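You operate a simulated robot arm through the tools that you are given. There is no shell and no other tool.

You run a simulated two-armed robot. Do the job below in one go: nothing can be reset, and whatever is moved stays where it is left.

TASK
Drain the white tub, wipe its rim clean and refill it.
Fine: use the yellow folded cloth; no starch left on the rim; put cloth and plug back; fill past the fill line, not to the brim. Set down upright: plug of the white tub.

Only the result counts: the job must be done as asked and must still hold three seconds after the hand-in. Knocking over, shifting, dropping, spilling or breaking anything else fails it. Flat cloth is picked up by pressing the open fingertips on it (5 to 10 N) and closing them slowly along it; thin cloth reads only 2 to 8 mm in the jaws.

THE ROBOT
Two 7-joint arms with fingered hands on one trunk that stands fixed in place. Base frame: the origin is at the foot of the trunk, x ahead of it, y to its left, z up; the work surface is at about z = 620. Lengths are in mm, angles in rad, forces in N, time in s.
The left shoulder is at [50, 214, 869], the right one opposite. With the tool pointing down near the work surface each hand reaches from about 440 to 900 mm from the base axis, measured 20 degrees to its own side. Payload 3 kg a hand.
Tool frame (each hand has its own): the origin (TCP) lies between the finger pads and is the grasp point; the fingertips stand 26 mm ahead of it; z points along the fingers, y is the line along which they close. The gripper opens to 132 mm; its body begins 73 mm behind the TCP. The gripper is a hand of 3 fingers: y runs from the thumb to the fingers, the wrist lies at [0, 0, -229] in the tool frame, and closing takes about 1.5 s.
Orientation is that of the tool frame in the base frame, as [roll, pitch, yaw] about the fixed x, y, z axes, in that order (R = Rz(yaw) Ry(pitch) Rx(roll)). With the fingers straight down and closing along the base's y, the tool's x points along the base's -x, its y along +y and its z along -z.

THE INTERFACE
- The arms move only by the tool jog_arm. It takes "left_deltas", "right_deltas" or both (then of equal length, played together; a hand with none holds still); each is a list of rows, each an object of numbers (a shift or turn left out is 0, a gripper value left out holds the last): "x", "y", "z": the shift along the tool's x, y, z in units of 30 mm (1.0 is 30 mm); "wx", "wy", "wz": the turn, a rotation vector about the tool's x, y, z in units of 6 degrees (1.0 is 6 degrees). In form: [{"x": .., "y": .., "z": .., "wx": .., "wy": .., "wz": ..}, ...]. A call has 1 to 20 rows; each row shifts and turns the commanded pose from where the row before left it, along the tool's axes as they then stand. "left_claw" and "right_claw" are, for a hand that has rows, the closure, from 0 (fully open) to 1 (shut), set as the call begins (left out, the last holds). A call with a number of a shift or a turn outside -1 to 1 is refused whole. Each row takes 0.2 s and may step no farther than 50 mm and 0.15 rad from the row before; otherwise, or with a gripper value out of range, the whole call is refused. Where a pose cannot be reached the arm comes as near as it can. A force on the tool above 90 N (or 10 N above the force at the start of the call, whichever is more), or a blocked arm, ends the call early, and 0.2 s more pass. Each finger travels about 72 mm/s and halts on what it meets, pressing with about 30 N; the grip force reading is that of the motor and also rises with nothing between the fingers. The clock runs only during rows and for 0.2 s after the last one: add rows that do not move to give the fingers time. The reply holds the time, the measured pose of the TCP, the force on the tool along the base axes, the opening and the grip force, in the units named above and with some noise, with the torque about the TCP (base axes, N m) and any sound that the robot's microphone picked up, and new pictures: "show" is both (left out), scene, wrist or none (wrist: the cameras of the hands that moved).
- Cameras (640 x 400 px; columns grow to the right, rows downward): "scene" is now at [23.3, -27, 1491.4]; the picture's right is [-0.33, -0.94, 0.00], its down [-0.69, 0.24, -0.69] and it looks along [0.65, -0.23, -0.73] (base axes); focal length 237 px, centre (320, 200). "left" rides on the left gripper at [-61, 3, -92] in its tool frame; the picture's right is [-0.05, -1.00, 0.00], its down [0.83, -0.04, -0.55] and it looks along [0.55, -0.03, 0.83] (tool axes); focal length 230 px, centre (320, 200). "right" rides on the right gripper at [62, 3, -92] in its tool frame; the picture's right is [-0.05, 1.00, 0.00], its down [-0.83, -0.04, -0.56] and it looks along [-0.55, -0.03, 0.83] (tool axes); focal length 230 px, centre (320, 200). There is no depth. A picture from a camera that has moved, and an enlarged one, comes with that camera's place and axes in the base frame and with its lens.
- finger_targets(finger1, finger2, thumb_bend, hand): sets how far each is bent, from 0 (flat) to 1 (curled in); at 0.3 the hand is open as for a grip, at 0.7 the pads meet at the TCP. One left out holds its place. A second passes; each finger stops where it meets its share of the squeeze, and holds until it gets a number again. A gripper value or a shape takes the hand back. It gives what a move gives, with no picture; readings hold the bend of each and the force on the fingers (four entries, about 0 where the hand has none), thumb and palm.
- set_grasp(shape, hand): the hand has 3 fingers and takes this shape, open, in about a second: jaw (thumb against the fingers, like two jaws); tri (thumb and two fingers); tip (a fingertip pinch); poke (one finger out to press); point (the index stretched); flat (the hand flat); cup (the hand cupped); fist (a fist). The gripper value then closes the fingers along that shape, each until it touches; the sizes above hold for jaw. It gives what a move gives, with no picture.
- head_to(pan, tilt): turns the head with the scene camera to pan (to the left, within 1.501 rad either way) and tilt (down, from -0.506 to 1.204), counted from straight ahead of the robot. It gives what a move gives, and a new picture of the scene camera.
- zoom(camera, box): a new picture of the part [left, top, right, bottom] of that camera's present view, enlarged. It takes no simulated time.
- sign_off(): hands the job in; it is judged then, once.

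Nothing tells you positions but the pictures and the camera data. Unless the task says otherwise, let go and move clear before handing in.

The tools are called as a command line: name --argument value ..., lists and objects as JSON in quotes. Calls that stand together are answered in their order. jog_arm: Moves the arms, as the interface text tells. Its arguments: {"type":"object","properties":{"left_deltas":{"type":"array","items":{"type":"object","properties":{"x":{"type":"number"},"y":{"type":"number"},"z":{"type":"number"},"wx":{"type":"number"},"wy":{"type":"number"},"wz":{"type":"number"}}}},"left_claw":{"type":"number"},"right_deltas":{"type":"array","items":{"type":"object","properties":{"x":{"type":"number"},"y":{"type":"number"},"z":{"type":"number"},"wx":{"type":"number"},"wy":{"type":"number"},"wz":{"type":"number"}}}},"right_claw":{"type":"number"},"show":{"type":"string","enum":["both","scene","wrist","none"]}},"required":[]} The other tools are called the same way: set_grasp (shape, hand) gives the hand a shape; finger_targets (finger1, finger2, thumb_bend, hand) moves the fingers one by one; head_to (pan, tilt) turns the head that bears the scene camera; zoom (camera, box) takes an enlarged picture of a part of a camera's view; sign_off () hands the job in.

At the start:

```text
clock: 0.0
left_position: [435.5, -23.9, 1235.4]
left_orientation: [-3.141, 0.0, 2.728]
left_ft_force: [-0.4, 0.4, -0.6]
left_moment: [-0.02, 0.03, -0.01]
left_gripper_width: 131.9
left_finger_force: 0.0
left_shape: jaw
left_bend: [0.3, 0.3, 0.3]
left_finger forces: [0.0, 0.1, 0.0, 0.1, 0.0, 0.0]
right_position: [352.5, -401.0, 1273.5]
right_orientation: [-3.141, 0.0, 2.73]
right_ft_force: [-0.2, 0.9, 0.1]
right_moment: [0.01, 0.0, -0.02]
right_gripper_width: 131.7
right_finger_force: 0.1
right_shape: jaw
right_bend: [0.3, 0.3, 0.3]
right_finger forces: [0.0, 0.0, 0.0, 0.0, 0.0, 0.0]
head pan, tilt (commanded): [-0.335, 0.813]
```

scene: 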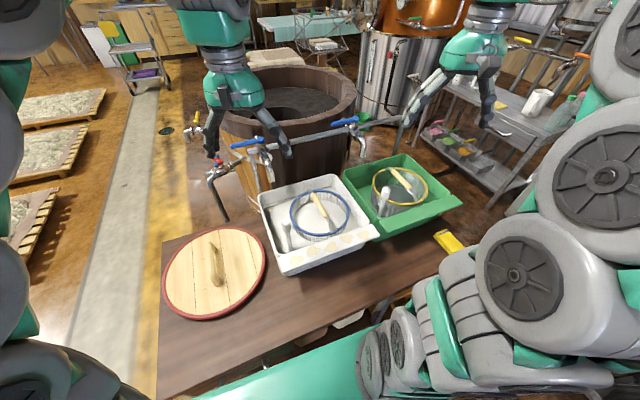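
right: 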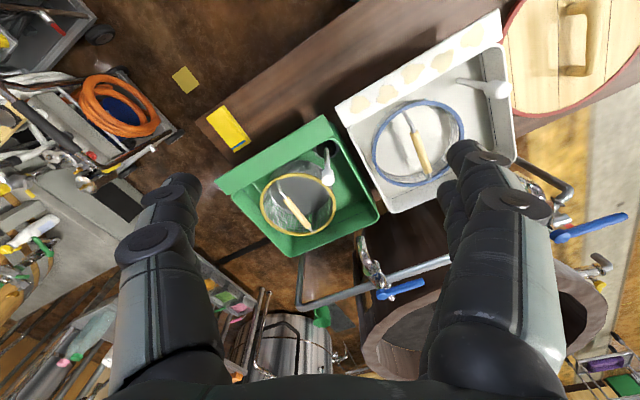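
left: 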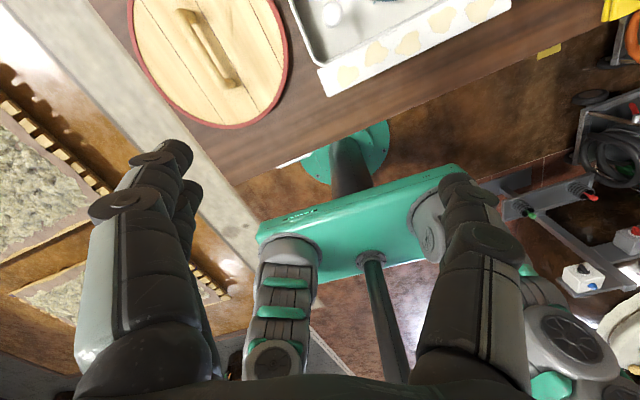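

I see a white tub with a blue-rimmed ring/strainer and a white plug inside, a green tub beside it, a yellow folded cloth at the right of the table, and taps with blue/red handles behind. I'll zoom in for details before moving.

zoom --camera "scene" --box '[240, 150, 400, 290]'

zoom --camera "scene" --box '[340, 140, 500, 270]'

zoom --camera "right" --box '[330, 0, 530, 220]'

zoom --camera "right" --box '[180, 80, 400, 320]'

zoom --camera "scene" --box '[180, 90, 400, 230]'

```text
2.86 times, centred on (320, 220) of scene
camera zoom: at [23.3, -27.0, 1491.4], right [-0.33, -0.94, 0.0], down [-0.69, 0.24, -0.69], along [0.65, -0.23, -0.73], focal length 677 px, centre (320, 143)
```

zoom: 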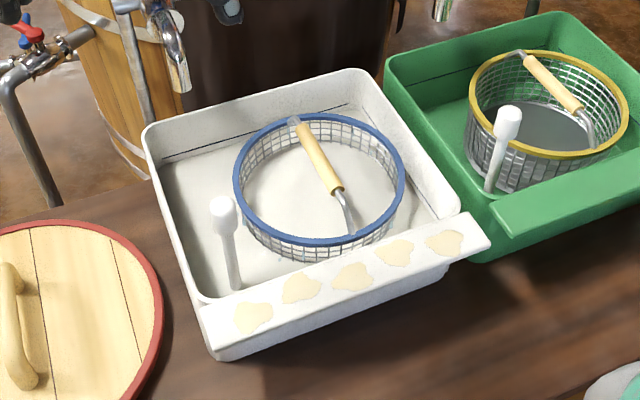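

```text
3.08 times, centred on (420, 205) of scene
camera zoom: at [23.3, -27.0, 1491.4], right [-0.33, -0.94, 0.0], down [-0.69, 0.24, -0.69], along [0.65, -0.23, -0.73], focal length 729 px, centre (12, 185)
```

zoom: 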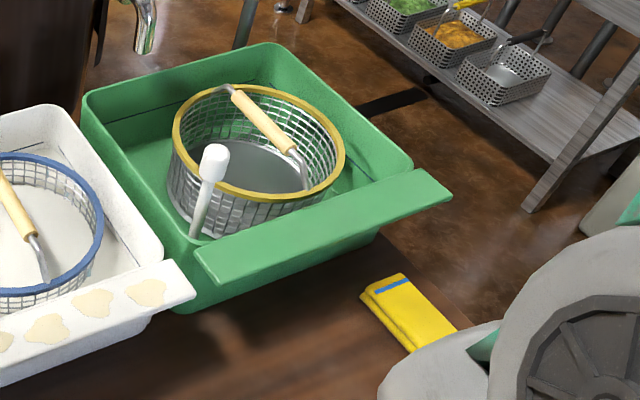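

```text
1.82 times, centred on (430, 110) of right
camera zoom: at [297.9, -373.0, 1365.5], right [0.45, 0.89, 0.0], down [0.74, -0.37, 0.56], along [0.5, -0.25, -0.83], focal length 418 px, centre (120, 364)
```

zoom: 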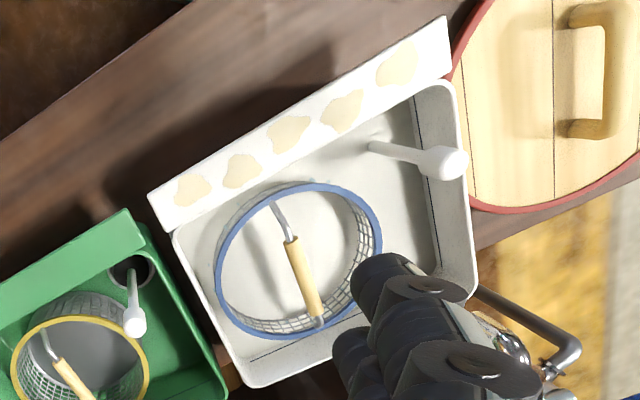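

```text
1.67 times, centred on (290, 200) of right
camera zoom: at [297.9, -373.0, 1365.5], right [0.45, 0.89, 0.0], down [0.74, -0.37, 0.56], along [0.5, -0.25, -0.83], focal length 384 px, centre (370, 200)
```

zoom: 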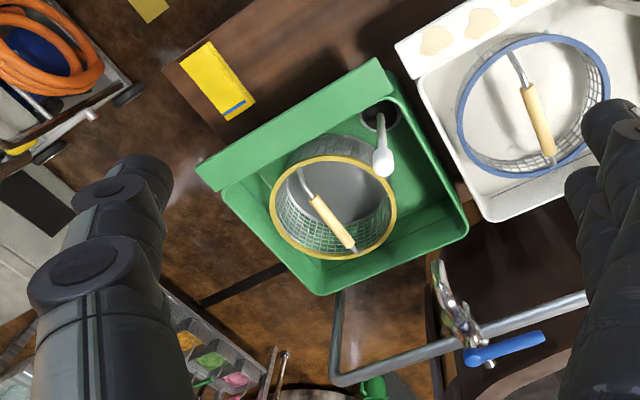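

```text
2.86 times, centred on (290, 160) of scene
camera zoom: at [23.3, -27.0, 1491.4], right [-0.33, -0.94, 0.0], down [-0.69, 0.24, -0.69], along [0.65, -0.23, -0.73], focal length 677 px, centre (406, 314)
```

zoom: 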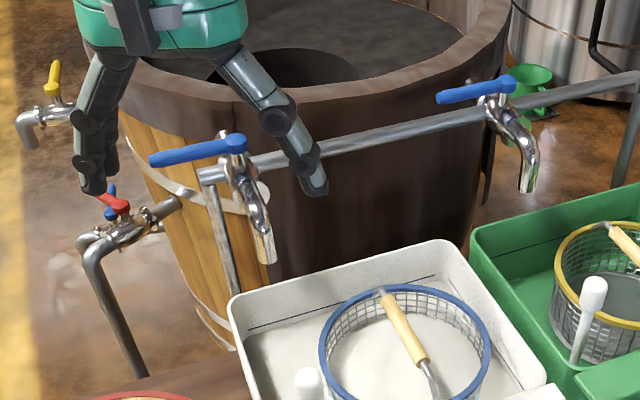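

The plug's knob triangulates to about (528, -84, 854), standing upright in the white tub. Next I look closer at the plug, the tap, the rim and the cloth.

zoom --camera "scene" --box '[255, 175, 335, 225]'

zoom --camera "scene" --box '[225, 130, 305, 190]'

zoom --camera "scene" --box '[265, 215, 385, 285]'

zoom --camera "right" --box '[190, 90, 270, 160]'

zoom --camera "scene" --box '[180, 130, 260, 230]'

```text
8.00 times, centred on (295, 200) of scene
camera zoom: at [23.3, -27.0, 1491.4], right [-0.33, -0.94, 0.0], down [-0.69, 0.24, -0.69], along [0.65, -0.23, -0.73], focal length 1895 px, centre (520, 200)
```

zoom: 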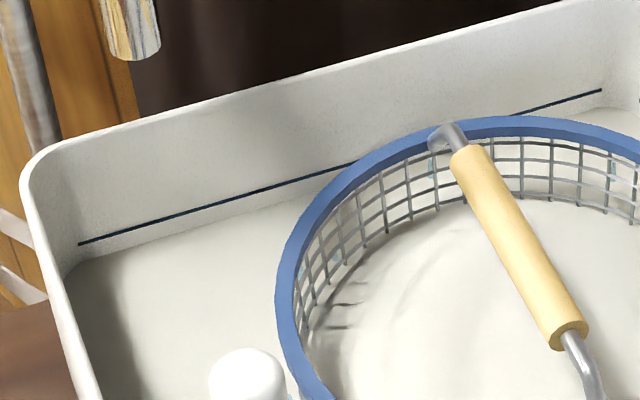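

```text
6.67 times, centred on (265, 160) of scene
camera zoom: at [23.3, -27.0, 1491.4], right [-0.33, -0.94, 0.0], down [-0.69, 0.24, -0.69], along [0.65, -0.23, -0.73], focal length 1579 px, centre (687, 467)
```

zoom: 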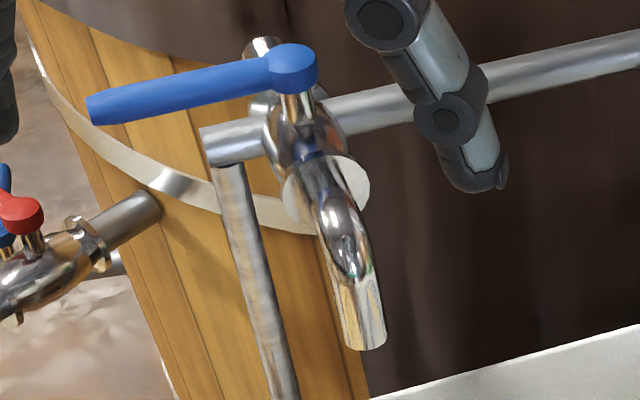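

```text
5.33 times, centred on (325, 250) of scene
camera zoom: at [23.3, -27.0, 1491.4], right [-0.33, -0.94, 0.0], down [-0.69, 0.24, -0.69], along [0.65, -0.23, -0.73], focal length 1263 px, centre (293, -67)
```

zoom: 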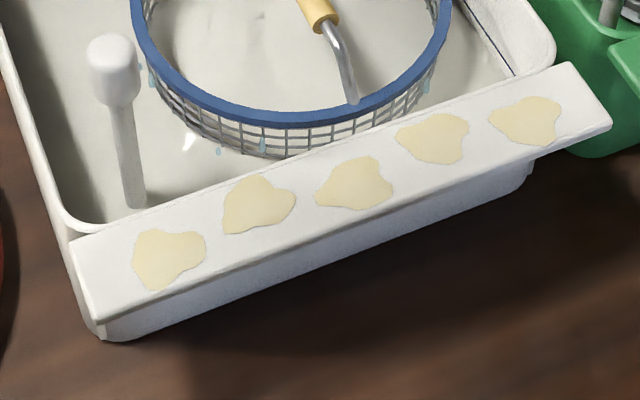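

```text
5.71 times, centred on (230, 125) of right
camera zoom: at [297.9, -373.0, 1365.5], right [0.45, 0.89, 0.0], down [0.74, -0.37, 0.56], along [0.5, -0.25, -0.83], focal length 1315 px, centre (834, 629)
```

zoom: 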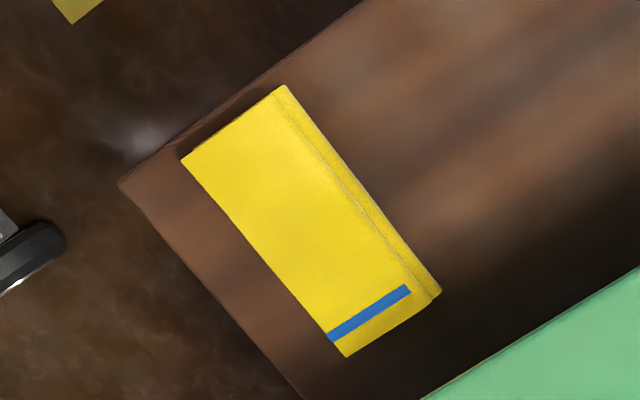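

```text
4.00 times, centred on (220, 180) of scene
camera zoom: at [23.3, -27.0, 1491.4], right [-0.33, -0.94, 0.0], down [-0.69, 0.24, -0.69], along [0.65, -0.23, -0.73], focal length 947 px, centre (720, 280)
```

zoom: 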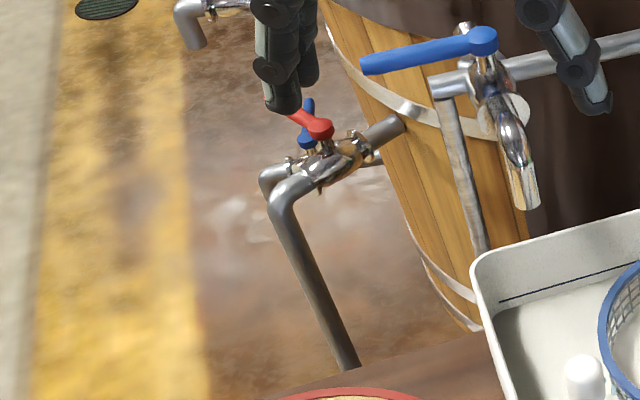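

Rim top is at about z≈765, spanning roughly (400…482, -34…-404). The cloth lies near (369,-734) and the tap lever's pivot is near (820,-76,1005). I'll bring the left hand above the plug knob with jaws half open, to look from its camera.

jog_arm --left_deltas '[{"x": -0.363, "y": -0.059, "z": 0.9}, {"x": -0.363, "y": -0.059, "z": 0.9}, {"x": -0.363, "y": -0.059, "z": 0.9}, {"x": -0.363, "y": -0.059, "z": 0.9}, {"x": -0.363, "y": -0.059, "z": 0.9}, {"x": -0.363, "y": -0.059, "z": 0.9}, {"x": -0.363, "y": -0.059, "z": 0.9}, {"x": -0.363, "y": -0.059, "z": 0.9}, {"x": -0.363, "y": -0.059, "z": 0.9}, {"x": -0.363, "y": -0.059, "z": 0.9}, {}, {}]' --left_claw 0.4 --show "both"

```text
clock: 2.6
left_position: [528.2, -84.4, 965.1]
left_orientation: [-3.141, -0.002, 2.729]
left_ft_force: [0.3, -0.5, -0.6]
left_moment: [0.02, 0.0, 0.01]
left_gripper_width: 79.5
left_finger_force: 0.1
left_shape: jaw
left_bend: [0.71, 0.71, 0.71]
left_finger forces: [0.0, 0.1, 0.0, 0.0, 0.0, 0.0]
right_position: [352.6, -400.4, 1273.1]
right_orientation: [-3.14, 0.001, 2.728]
right_ft_force: [0.0, -0.7, 0.0]
right_moment: [0.02, -0.03, 0.02]
right_gripper_width: 132.0
right_finger_force: 0.1
right_shape: jaw
right_bend: [0.3, 0.3, 0.3]
right_finger forces: [0.0, 0.0, 0.0, 0.0, 0.0, 0.0]
head pan, tilt (commanded): [-0.335, 0.813]
camera scene: at [23.3, -27.0, 1491.4], right [-0.33, -0.94, 0.0], down [-0.69, 0.24, -0.69], along [0.65, -0.23, -0.73], focal length 237 px, centre (320, 200)
camera left: at [586.1, -107.7, 1057.7], right [-0.35, -0.94, 0.0], down [-0.78, 0.29, 0.55], along [-0.52, 0.2, -0.83], focal length 230 px, centre (320, 200)
```

scene: 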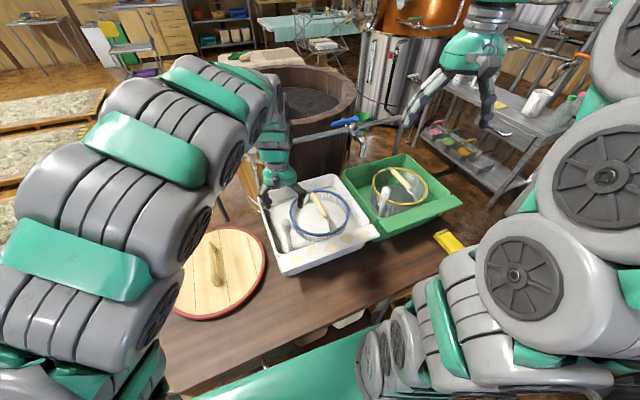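
left: 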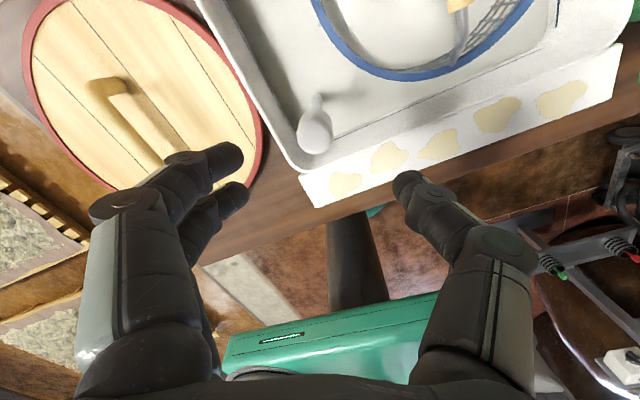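

zoom --camera "left" --box '[260, 60, 380, 180]'

zoom --camera "scene" --box '[250, 170, 350, 270]'

```text
3.33 times, centred on (320, 120) of left
camera zoom: at [586.1, -107.7, 1057.7], right [-0.35, -0.94, 0.0], down [-0.78, 0.29, 0.55], along [-0.52, 0.2, -0.83], focal length 767 px, centre (320, 467)
```

zoom: 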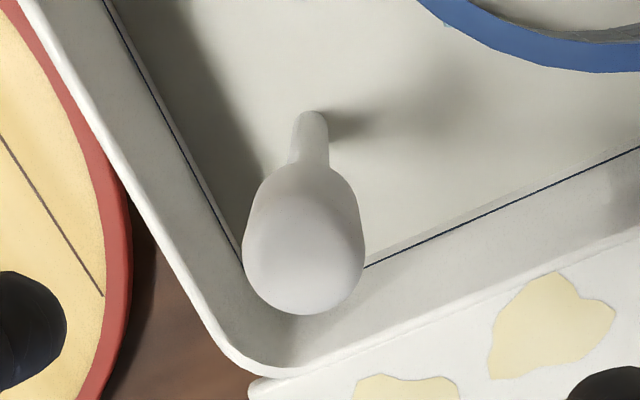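

```text
4.00 times, centred on (300, 220) of scene
camera zoom: at [23.3, -27.0, 1491.4], right [-0.33, -0.94, 0.0], down [-0.69, 0.24, -0.69], along [0.65, -0.23, -0.73], focal length 947 px, centre (400, 120)
```

zoom: 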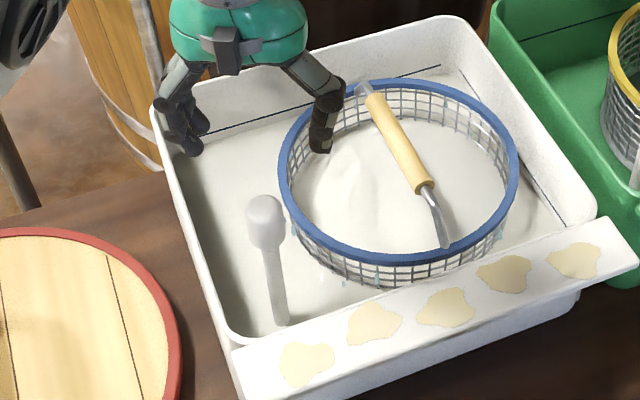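

The knob's centre is near (525,-81,843), and the opaque water stands just below the fill line. I'll lower the left hand onto the knob and close on it.

jog_arm --left_deltas '[{"x": 0.021, "y": 0.011, "z": 0.695}, {"x": 0.021, "y": 0.011, "z": 0.695}, {"x": 0.021, "y": 0.011, "z": 0.695}, {"x": 0.021, "y": 0.011, "z": 0.695}, {"x": 0.021, "y": 0.011, "z": 0.695}, {"x": 0.021, "y": 0.011, "z": 0.695}, {}]' --show "both"

zoom --camera "scene" --box '[250, 170, 350, 270]'

zoom --camera "left" --box '[220, 100, 420, 300]'

```text
clock: 4.2
left_position: [524.3, -81.7, 842.2]
left_orientation: [3.141, 0.001, 2.728]
left_ft_force: [0.4, -0.4, 0.0]
left_moment: [-0.03, 0.01, 0.01]
left_gripper_width: 79.7
left_finger_force: 0.1
left_shape: jaw
left_bend: [0.71, 0.71, 0.71]
left_finger forces: [0.0, 0.0, 0.0, 0.0, 0.0, 0.0]
right_position: [351.4, -400.0, 1273.4]
right_orientation: [-3.141, 0.0, 2.731]
right_ft_force: [0.3, -0.3, 0.2]
right_moment: [-0.01, 0.0, 0.0]
right_gripper_width: 132.2
right_finger_force: 0.1
right_shape: jaw
right_bend: [0.3, 0.3, 0.3]
right_finger forces: [0.0, 0.0, 0.0, 0.0, 0.0, 0.0]
head pan, tilt (commanded): [-0.335, 0.813]
camera scene: at [23.3, -27.0, 1491.4], right [-0.33, -0.94, 0.0], down [-0.69, 0.24, -0.69], along [0.65, -0.23, -0.73], focal length 237 px, centre (320, 200)
camera left: at [583.7, -104.5, 933.4], right [-0.35, -0.94, 0.0], down [-0.78, 0.29, 0.55], along [-0.52, 0.2, -0.83], focal length 230 px, centre (320, 200)
```

scene: 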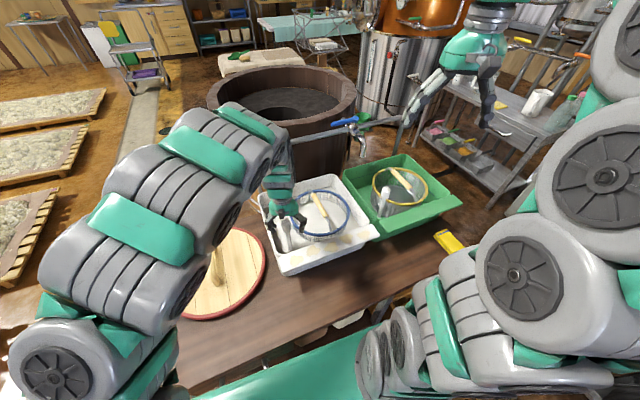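
left: 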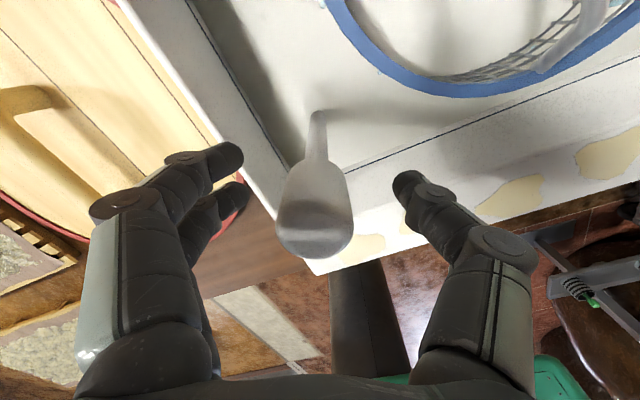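

```text
4.00 times, centred on (300, 220) of scene
camera zoom: at [23.3, -27.0, 1491.4], right [-0.33, -0.94, 0.0], down [-0.69, 0.24, -0.69], along [0.65, -0.23, -0.73], focal length 947 px, centre (400, 120)
```

zoom: 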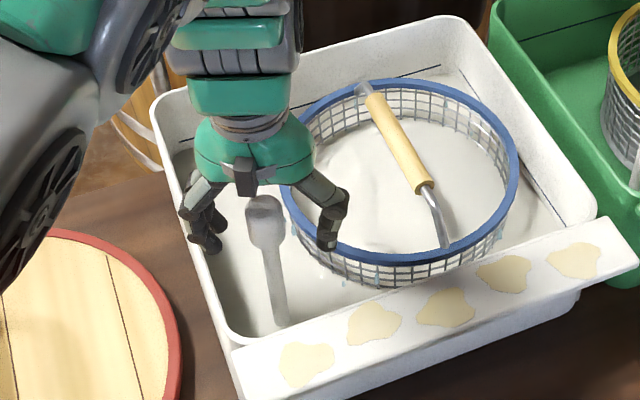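

```text
2.00 times, centred on (320, 200) of left
camera zoom: at [583.7, -104.5, 933.4], right [-0.35, -0.94, 0.0], down [-0.78, 0.29, 0.55], along [-0.52, 0.2, -0.83], focal length 460 px, centre (320, 200)
```

zoom: 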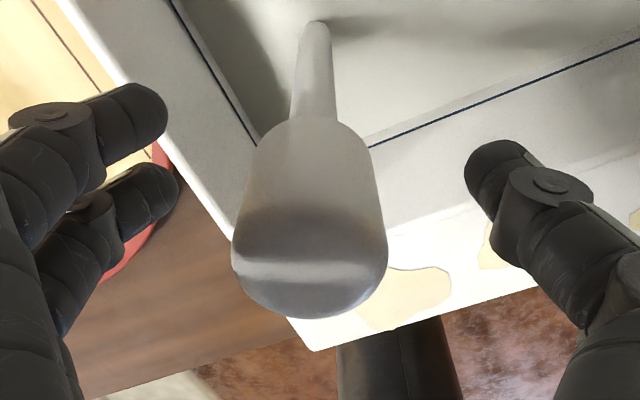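

The knob sits between thumb and fingers at the grasp point. I'll close on it.

jog_arm --left_deltas '[{}, {}, {}, {}, {}, {}, {}, {}]' --left_claw 0.9 --show "wrist"

zoom --camera "scene" --box '[250, 170, 350, 270]'

```text
clock: 6.0
left_position: [525.3, -81.3, 840.8]
left_orientation: [3.141, 0.001, 2.728]
left_ft_force: [0.7, 0.4, 0.8]
left_moment: [-0.02, 0.01, 0.04]
left_gripper_width: 21.8
left_finger_force: 29.9
left_shape: jaw
left_bend: [0.73, 0.73, 0.7]
left_finger forces: [14.3, 12.6, 0.0, 0.0, 26.4, 0.0]
right_position: [351.5, -399.6, 1273.4]
right_orientation: [-3.141, -0.001, 2.728]
right_ft_force: [0.5, -0.2, 0.4]
right_moment: [-0.01, -0.01, 0.0]
right_gripper_width: 132.1
right_finger_force: 0.0
right_shape: jaw
right_bend: [0.3, 0.3, 0.3]
right_finger forces: [0.1, 0.0, 0.0, 0.1, 0.0, 0.0]
head pan, tilt (commanded): [-0.335, 0.813]
camera left: at [583.8, -104.3, 933.3], right [-0.35, -0.94, 0.0], down [-0.78, 0.29, 0.55], along [-0.52, 0.2, -0.83], focal length 230 px, centre (320, 200)
```

left: 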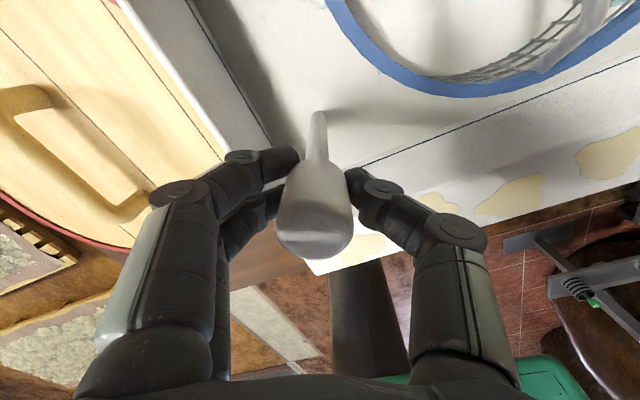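

```text
4.00 times, centred on (300, 220) of scene
camera zoom: at [23.4, -27.1, 1491.4], right [-0.33, -0.94, 0.0], down [-0.69, 0.24, -0.69], along [0.65, -0.23, -0.73], focal length 947 px, centre (400, 120)
```

zoom: 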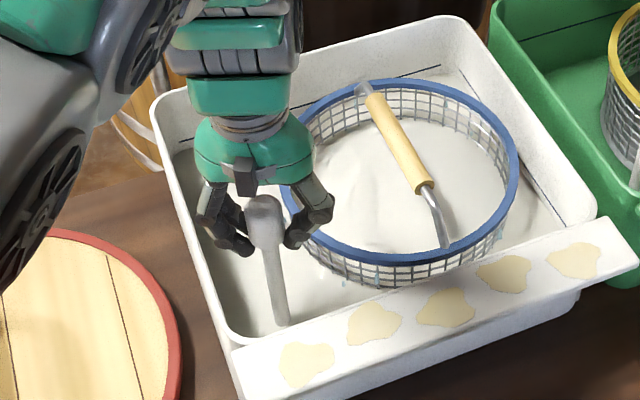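

The grip holds with about 30 N on the plug. I lift straight up, gently at first.

jog_arm --left_deltas '[{"z": -0.2}, {"z": -0.2}, {"z": -0.2}, {"z": -0.3}, {"z": -0.3}, {"z": -0.3}, {}]' --show "both"

zoom --camera "scene" --box '[250, 170, 350, 270]'

```text
clock: 7.6
left_position: [525.8, -81.2, 884.5]
left_orientation: [3.14, 0.001, 2.729]
left_ft_force: [0.1, 0.4, -3.1]
left_moment: [-0.02, 0.02, 0.0]
left_gripper_width: 21.6
left_finger_force: 30.1
left_shape: jaw
left_bend: [0.73, 0.73, 0.7]
left_finger forces: [14.4, 13.0, 0.0, 0.1, 26.4, 0.0]
right_position: [352.4, -400.5, 1272.7]
right_orientation: [-3.141, 0.0, 2.73]
right_ft_force: [-0.4, 0.3, 0.2]
right_moment: [-0.02, 0.01, 0.02]
right_gripper_width: 132.0
right_finger_force: 0.1
right_shape: jaw
right_bend: [0.3, 0.3, 0.3]
right_finger forces: [0.0, 0.1, 0.0, 0.1, 0.0, 0.1]
head pan, tilt (commanded): [-0.335, 0.813]
camera scene: at [23.3, -27.0, 1491.4], right [-0.33, -0.94, 0.0], down [-0.69, 0.24, -0.69], along [0.65, -0.23, -0.73], focal length 237 px, centre (320, 200)
camera left: at [584.0, -104.1, 977.8], right [-0.35, -0.94, 0.0], down [-0.78, 0.29, 0.55], along [-0.52, 0.2, -0.83], focal length 230 px, centre (320, 200)
```

scene: 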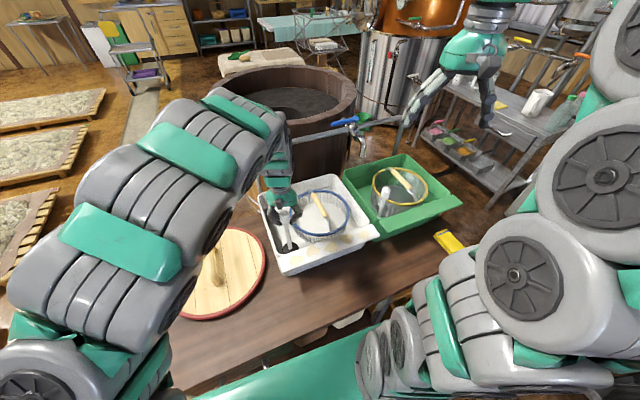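
left: 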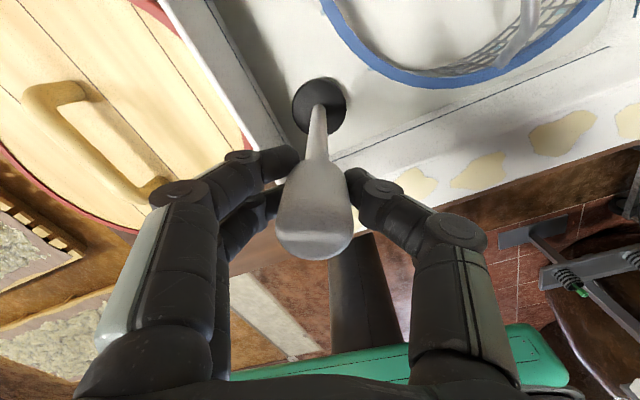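

```text
4.00 times, centred on (300, 220) of scene
camera zoom: at [23.3, -27.0, 1491.4], right [-0.33, -0.94, 0.0], down [-0.69, 0.24, -0.69], along [0.65, -0.23, -0.73], focal length 947 px, centre (400, 120)
```

zoom: 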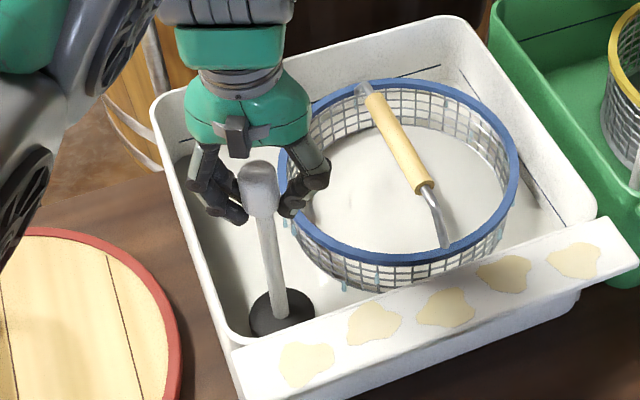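

The plug came free; it has a black disc at its foot and was seated with the hand at (525.3,-81.3,840.8). I'll lift it clear over the tub so it drips inside, and bring the right hand over the cloth at the same time.

jog_arm --left_deltas '[{"z": -0.6}, {"z": -0.6}, {"z": -0.6}, {"z": -0.6}, {"z": -0.6}, {"z": -0.6}, {"z": -0.6}, {}, {}, {}, {}, {}, {}, {}, {}, {}, {}, {}]' --right_deltas '[{"x": -0.277, "y": -0.554, "z": 0.9}, {"x": -0.277, "y": -0.554, "z": 0.9}, {"x": -0.277, "y": -0.554, "z": 0.9}, {"x": -0.277, "y": -0.554, "z": 0.9}, {"x": -0.277, "y": -0.554, "z": 0.9}, {"x": -0.277, "y": -0.554, "z": 0.9}, {"x": -0.277, "y": -0.554, "z": 0.9}, {"x": -0.277, "y": -0.554, "z": 0.9}, {"x": -0.277, "y": -0.554, "z": 0.9}, {"x": -0.277, "y": -0.554, "z": 0.9}, {"x": -0.277, "y": -0.554, "z": 0.9}, {"x": -0.277, "y": -0.554, "z": 0.9}, {"x": -0.277, "y": -0.554, "z": 0.9}, {"x": -0.277, "y": -0.554, "z": 0.9}, {"x": -0.277, "y": -0.554, "z": 0.9}, {"x": -0.277, "y": -0.554, "z": 0.9}, {"x": -0.277, "y": -0.554, "z": 0.9}, {"x": -0.277, "y": -0.554, "z": 0.9}]' --show "both"

zoom --camera "scene" --box '[250, 170, 350, 270]'

zoom --camera "right" --box '[200, 60, 440, 240]'

```text
clock: 11.4
left_position: [525.8, -82.2, 1010.6]
left_orientation: [-3.141, 0.001, 2.728]
left_ft_force: [0.4, 0.1, -2.8]
left_moment: [0.04, 0.01, -0.03]
left_gripper_width: 21.5
left_finger_force: 30.5
left_shape: jaw
left_bend: [0.73, 0.73, 0.7]
left_finger forces: [15.0, 13.6, 0.0, 0.0, 26.4, 0.0]
right_position: [367.4, -733.7, 786.1]
right_orientation: [-3.14, 0.0, 2.726]
right_ft_force: [0.2, -1.0, 0.4]
right_moment: [0.06, 0.03, 0.01]
right_gripper_width: 132.1
right_finger_force: 0.1
right_shape: jaw
right_bend: [0.3, 0.3, 0.3]
right_finger forces: [0.0, 0.0, 0.0, 0.1, 0.0, 0.0]
head pan, tilt (commanded): [-0.335, 0.813]
camera scene: at [23.4, -27.1, 1491.4], right [-0.33, -0.94, 0.0], down [-0.69, 0.24, -0.69], along [0.65, -0.23, -0.73], focal length 237 px, centre (320, 200)
camera right: at [315.0, -707.3, 879.1], right [0.45, 0.89, 0.0], down [0.74, -0.37, 0.55], along [0.5, -0.25, -0.83], focal length 230 px, centre (320, 200)
camera left: at [583.6, -104.6, 1103.1], right [-0.35, -0.94, 0.0], down [-0.78, 0.29, 0.55], along [-0.52, 0.2, -0.83], focal length 230 px, centre (320, 200)
```

scene: 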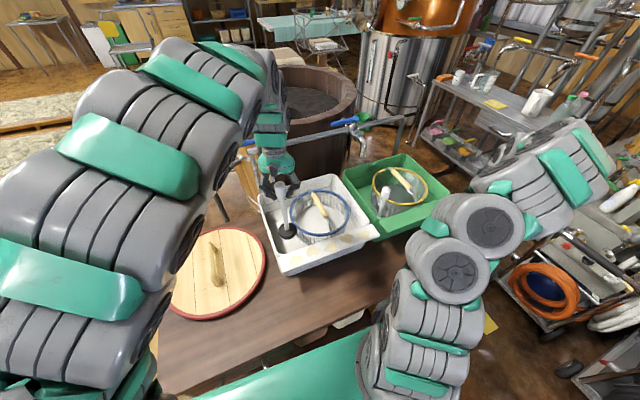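
right: 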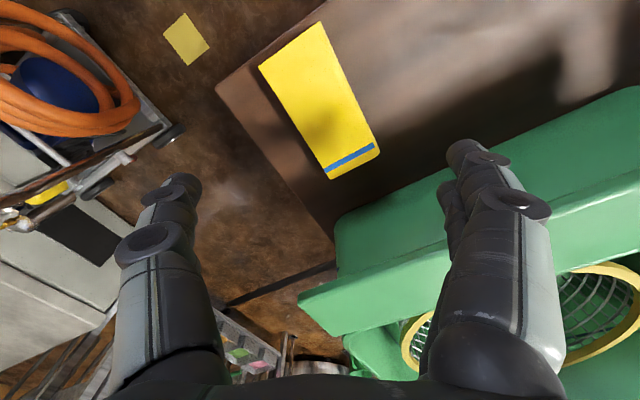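
left: 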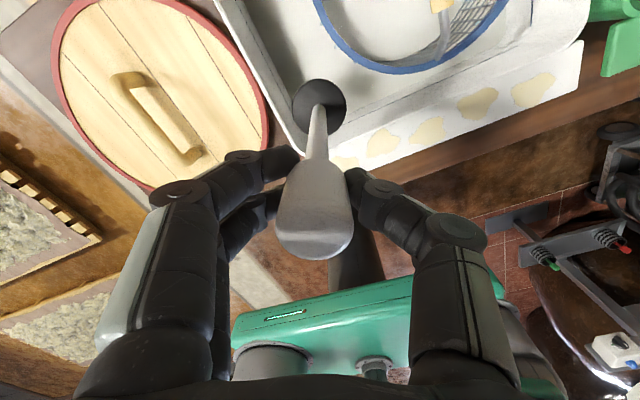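

```text
4.00 times, centred on (300, 220) of scene
camera zoom: at [23.4, -27.1, 1491.4], right [-0.33, -0.94, 0.0], down [-0.69, 0.24, -0.69], along [0.65, -0.23, -0.73], focal length 947 px, centre (400, 120)
```

zoom: 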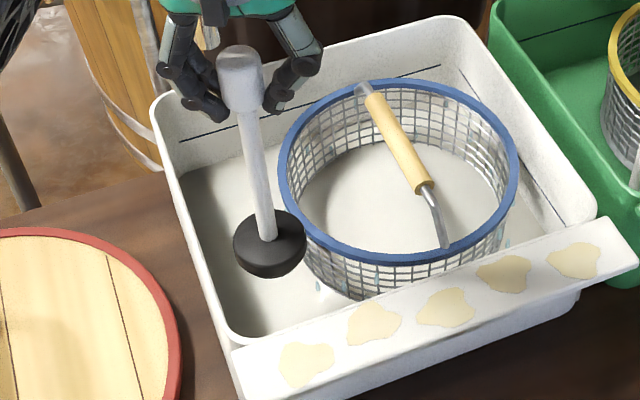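

```text
2.22 times, centred on (320, 150) of right
camera zoom: at [315.0, -707.3, 879.1], right [0.45, 0.89, 0.0], down [0.74, -0.37, 0.55], along [0.5, -0.25, -0.83], focal length 511 px, centre (320, 311)
```

zoom: 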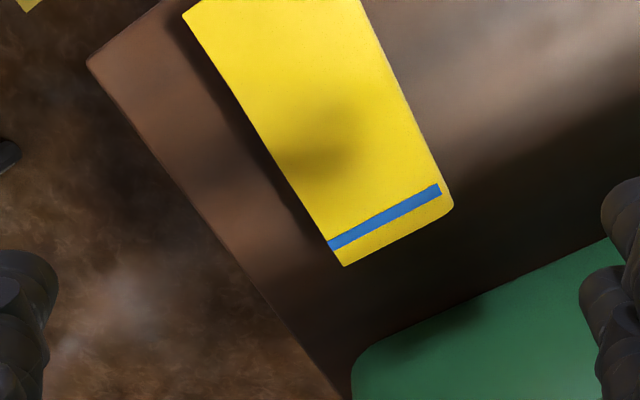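

The tub is draining (level already below the line). The cloth's centre is about (372,-728), with its long side along x. I'll turn the right hand to close across its short side and come down to just above it.

jog_arm --right_deltas '[{"wz": -0.74}, {"wz": -0.74}, {"wz": -0.74}, {"wz": -0.74}, {"wz": -0.74}, {"wz": -0.74}, {"x": -0.16, "y": 0.18, "z": 0.5}, {"z": 0.9}, {"z": 0.9}, {"z": 0.7}, {}, {}]' --right_claw 0.62 --show "both"

zoom --camera "scene" --box '[250, 170, 350, 270]'

```text
clock: 14.0
left_position: [525.1, -82.3, 1011.8]
left_orientation: [-3.14, 0.0, 2.728]
left_ft_force: [0.5, -0.4, -2.9]
left_moment: [0.01, -0.03, 0.0]
left_gripper_width: 21.5
left_finger_force: 30.1
left_shape: jaw
left_bend: [0.73, 0.73, 0.7]
left_finger forces: [15.0, 13.8, 0.1, 0.1, 26.4, 0.0]
right_position: [373.1, -728.7, 697.2]
right_orientation: [-3.14, -0.001, -3.089]
right_ft_force: [0.0, 0.2, 0.7]
right_moment: [0.02, 0.02, -0.01]
right_gripper_width: 50.7
right_finger_force: 0.1
right_shape: jaw
right_bend: [0.73, 0.73, 0.7]
right_finger forces: [0.0, 0.0, 0.0, 0.0, 0.1, 0.0]
head pan, tilt (commanded): [-0.335, 0.813]
camera scene: at [23.4, -27.1, 1491.4], right [-0.33, -0.94, 0.0], down [-0.69, 0.24, -0.69], along [0.65, -0.23, -0.73], focal length 237 px, centre (320, 200)
camera right: at [312.9, -728.9, 789.7], right [0.0, 1.0, 0.0], down [0.83, 0.0, 0.56], along [0.56, 0.0, -0.83], focal length 230 px, centre (320, 200)
```

scene: 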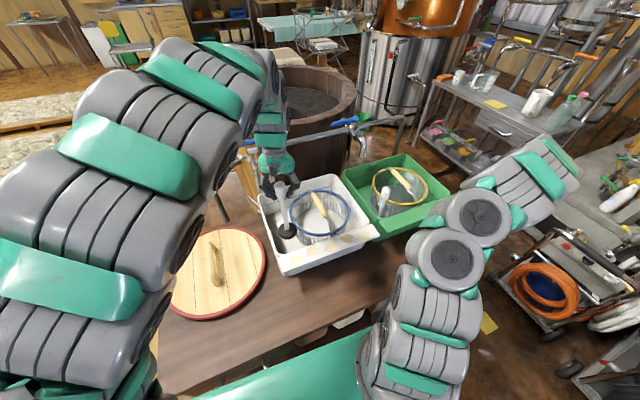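
right: 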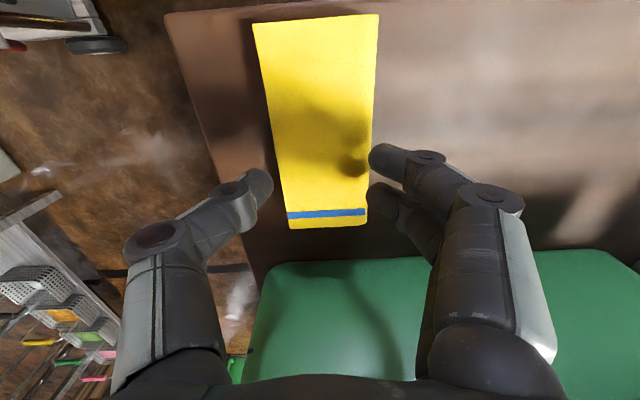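

```text
4.00 times, centred on (300, 220) of scene
camera zoom: at [23.4, -27.1, 1491.4], right [-0.33, -0.94, 0.0], down [-0.69, 0.24, -0.69], along [0.65, -0.23, -0.73], focal length 947 px, centre (400, 120)
```

zoom: 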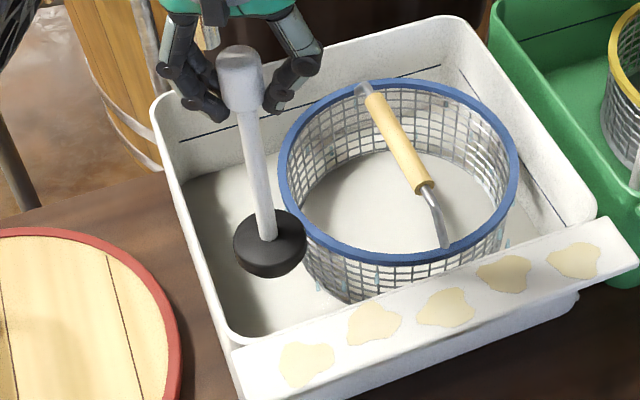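

jog_arm --right_deltas '[{"x": -0.02, "y": 0.07, "z": 0.4}, {"z": 0.3}, {"z": 0.2}, {}]' --show "wrist"

zoom --camera "right" --box '[220, 100, 420, 260]'

```text
clock: 14.9
left_position: [525.1, -81.7, 1012.2]
left_orientation: [-3.142, -0.001, 2.729]
left_ft_force: [0.6, -0.1, -2.5]
left_moment: [-0.01, 0.01, -0.02]
left_gripper_width: 21.7
left_finger_force: 29.8
left_shape: jaw
left_bend: [0.73, 0.73, 0.7]
left_finger forces: [15.1, 13.8, 0.1, 0.0, 26.3, 0.0]
right_position: [376.2, -730.7, 677.3]
right_orientation: [-3.135, 0.004, -3.089]
right_ft_force: [-16.7, 11.3, 51.0]
right_moment: [1.83, 0.47, 0.57]
right_gripper_width: 50.0
right_finger_force: 29.8
right_shape: jaw
right_bend: [0.76, 0.76, 0.7]
right_finger forces: [31.2, 32.8, 0.1, 0.0, 27.9, 0.0]
head pan, tilt (commanded): [-0.335, 0.813]
stopped in row 4 (right hand): the force on the tool passed its limit at 96 N (the readings are from after the stop); the commanded pose is now the measured one
camera right: at [314.5, -729.3, 768.9], right [0.0, 1.0, -0.01], down [0.83, 0.01, 0.56], along [0.56, -0.01, -0.83], focal length 230 px, centre (320, 200)
```

right: 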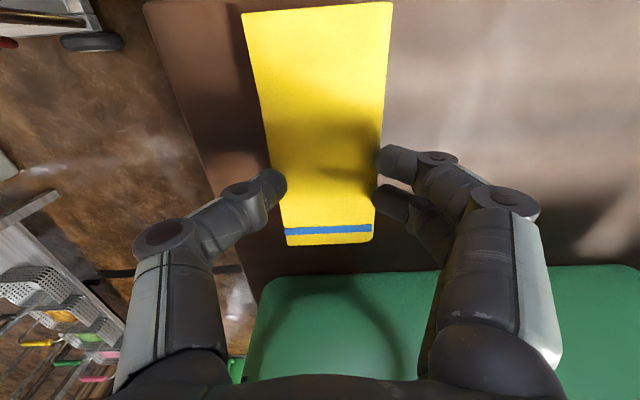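

```text
2.50 times, centred on (320, 180) of right
camera zoom: at [314.5, -729.3, 768.9], right [0.0, 1.0, -0.01], down [0.83, 0.01, 0.56], along [0.56, -0.01, -0.83], focal length 575 px, centre (320, 250)
```

zoom: 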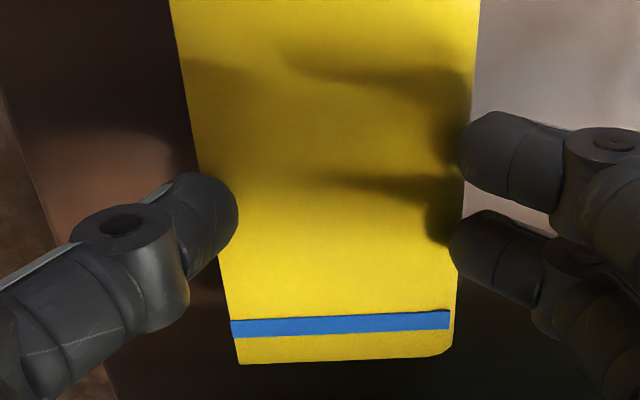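

Contact came higher than expected (hand at z≈677). I back off a little right away.

jog_arm --right_deltas '[{"z": -0.25}, {"z": -0.25}, {}]' --right_claw 0.62 --show "wrist"

zoom --camera "scene" --box '[380, 180, 520, 300]'

zoom --camera "right" --box '[220, 100, 420, 260]'

```text
clock: 15.7
left_position: [526.1, -81.5, 1011.4]
left_orientation: [-3.141, 0.001, 2.727]
left_ft_force: [-0.1, 0.2, -2.8]
left_moment: [-0.01, -0.01, 0.02]
left_gripper_width: 21.6
left_finger_force: 29.8
left_shape: jaw
left_bend: [0.73, 0.73, 0.7]
left_finger forces: [15.2, 13.8, 0.0, 0.1, 26.3, 0.0]
right_position: [376.4, -730.0, 689.0]
right_orientation: [-3.133, 0.002, -3.09]
right_ft_force: [-0.2, -0.6, -0.3]
right_moment: [0.0, -0.02, 0.02]
right_gripper_width: 45.6
right_finger_force: 30.6
right_shape: jaw
right_bend: [0.74, 0.74, 0.7]
right_finger forces: [14.7, 14.4, 0.0, 0.0, 26.6, 0.0]
head pan, tilt (commanded): [-0.335, 0.813]
camera right: at [315.0, -728.9, 781.8], right [0.0, 1.0, -0.01], down [0.83, 0.0, 0.56], along [0.56, 0.0, -0.83], focal length 230 px, centre (320, 200)
```

right: 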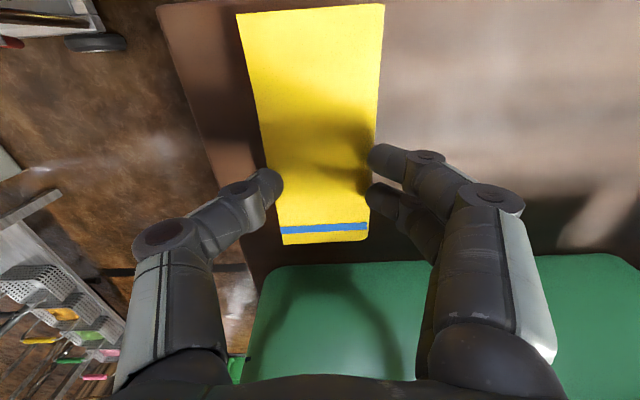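

```text
3.33 times, centred on (450, 240) of scene
camera zoom: at [23.4, -27.1, 1491.4], right [-0.33, -0.94, 0.0], down [-0.69, 0.24, -0.69], along [0.65, -0.23, -0.73], focal length 789 px, centre (-113, 67)
```

zoom: 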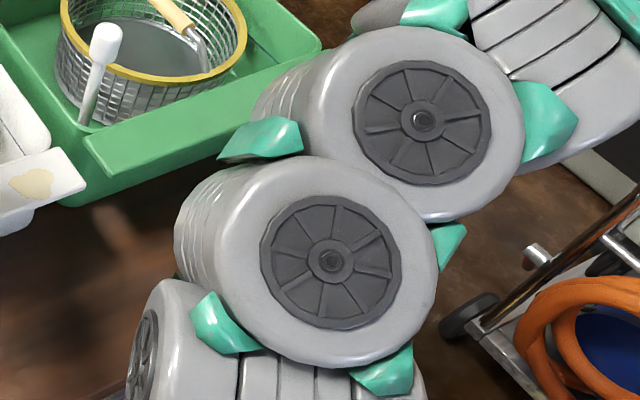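

```text
2.50 times, centred on (320, 180) of right
camera zoom: at [315.0, -728.9, 781.8], right [0.0, 1.0, -0.01], down [0.83, 0.0, 0.56], along [0.56, 0.0, -0.83], focal length 575 px, centre (320, 250)
```

zoom: 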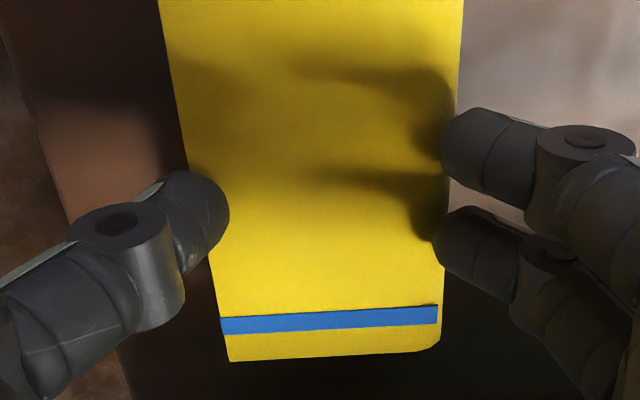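

The fingers report a squeeze, and the cloth looks a bit closer to the camera than before. I'll raise slightly to see whether it follows.

jog_arm --right_deltas '[{"z": -0.3}, {"z": -0.3}, {}]' --show "wrist"

zoom --camera "right" --box '[220, 100, 420, 260]'

```text
clock: 16.5
left_position: [524.6, -82.0, 1010.9]
left_orientation: [3.142, 0.001, 2.729]
left_ft_force: [0.2, 0.4, -2.4]
left_moment: [0.01, 0.01, 0.04]
left_gripper_width: 21.3
left_finger_force: 29.8
left_shape: jaw
left_bend: [0.73, 0.73, 0.7]
left_finger forces: [15.0, 13.8, 0.0, 0.0, 26.4, 0.0]
right_position: [375.5, -728.4, 709.4]
right_orientation: [-3.134, 0.003, -3.087]
right_ft_force: [0.1, 0.7, -1.2]
right_moment: [-0.02, 0.01, -0.01]
right_gripper_width: 45.9
right_finger_force: 30.1
right_shape: jaw
right_bend: [0.74, 0.74, 0.7]
right_finger forces: [14.3, 14.0, 0.1, 0.0, 26.6, 0.0]
head pan, tilt (commanded): [-0.335, 0.813]
camera right: at [314.9, -728.6, 800.1], right [0.0, 1.0, -0.01], down [0.83, 0.0, 0.56], along [0.56, 0.0, -0.83], focal length 230 px, centre (320, 200)
```

right: 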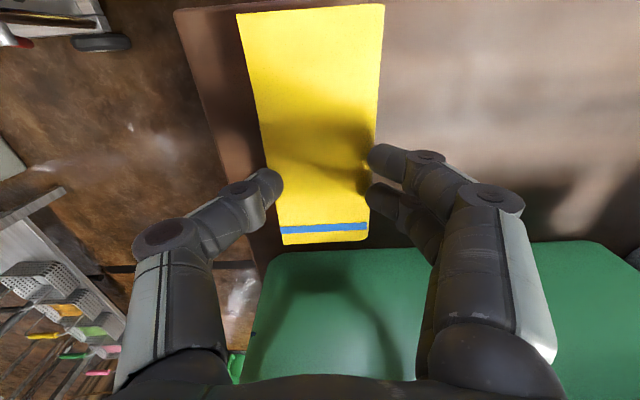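

```text
2.50 times, centred on (320, 180) of right
camera zoom: at [314.9, -728.6, 800.1], right [0.0, 1.0, -0.01], down [0.83, 0.0, 0.56], along [0.56, 0.0, -0.83], focal length 575 px, centre (320, 250)
```

zoom: 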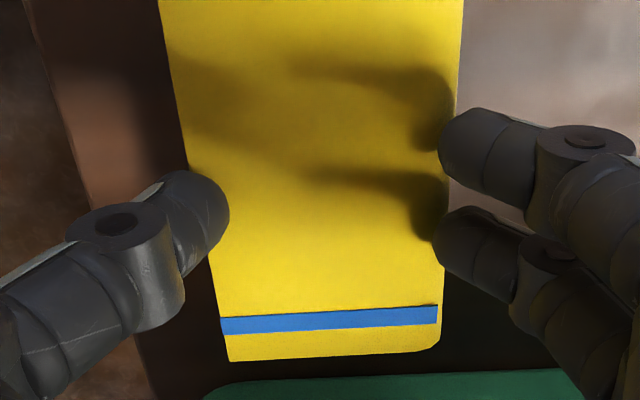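

The cloth follows the hand, held flat under the fingertips. Before moving the left hand off, I check the plug for drips and the tub for water.

zoom --camera "scene" --box '[260, 160, 340, 260]'

zoom --camera "left" --box '[200, 0, 440, 160]'

```text
4.00 times, centred on (300, 210) of scene
camera zoom: at [23.4, -27.1, 1491.4], right [-0.33, -0.94, 0.0], down [-0.69, 0.24, -0.69], along [0.65, -0.23, -0.73], focal length 947 px, centre (400, 160)
```

zoom: 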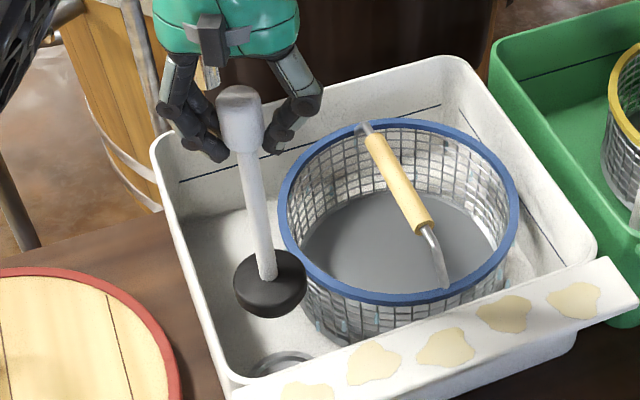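

```text
2.50 times, centred on (320, 80) of left
camera zoom: at [583.6, -104.5, 1103.1], right [-0.35, -0.94, 0.0], down [-0.78, 0.29, 0.55], along [-0.52, 0.2, -0.83], focal length 575 px, centre (320, 500)
```

zoom: 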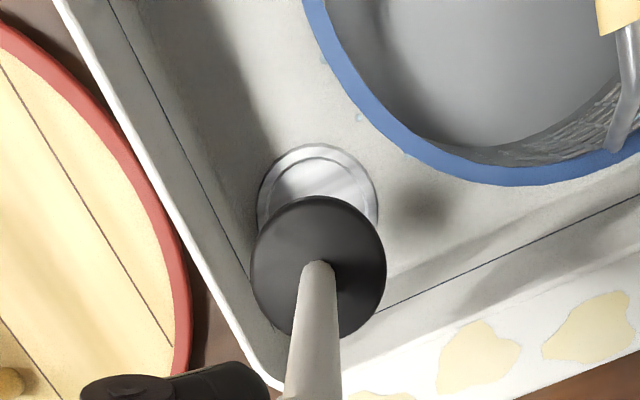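

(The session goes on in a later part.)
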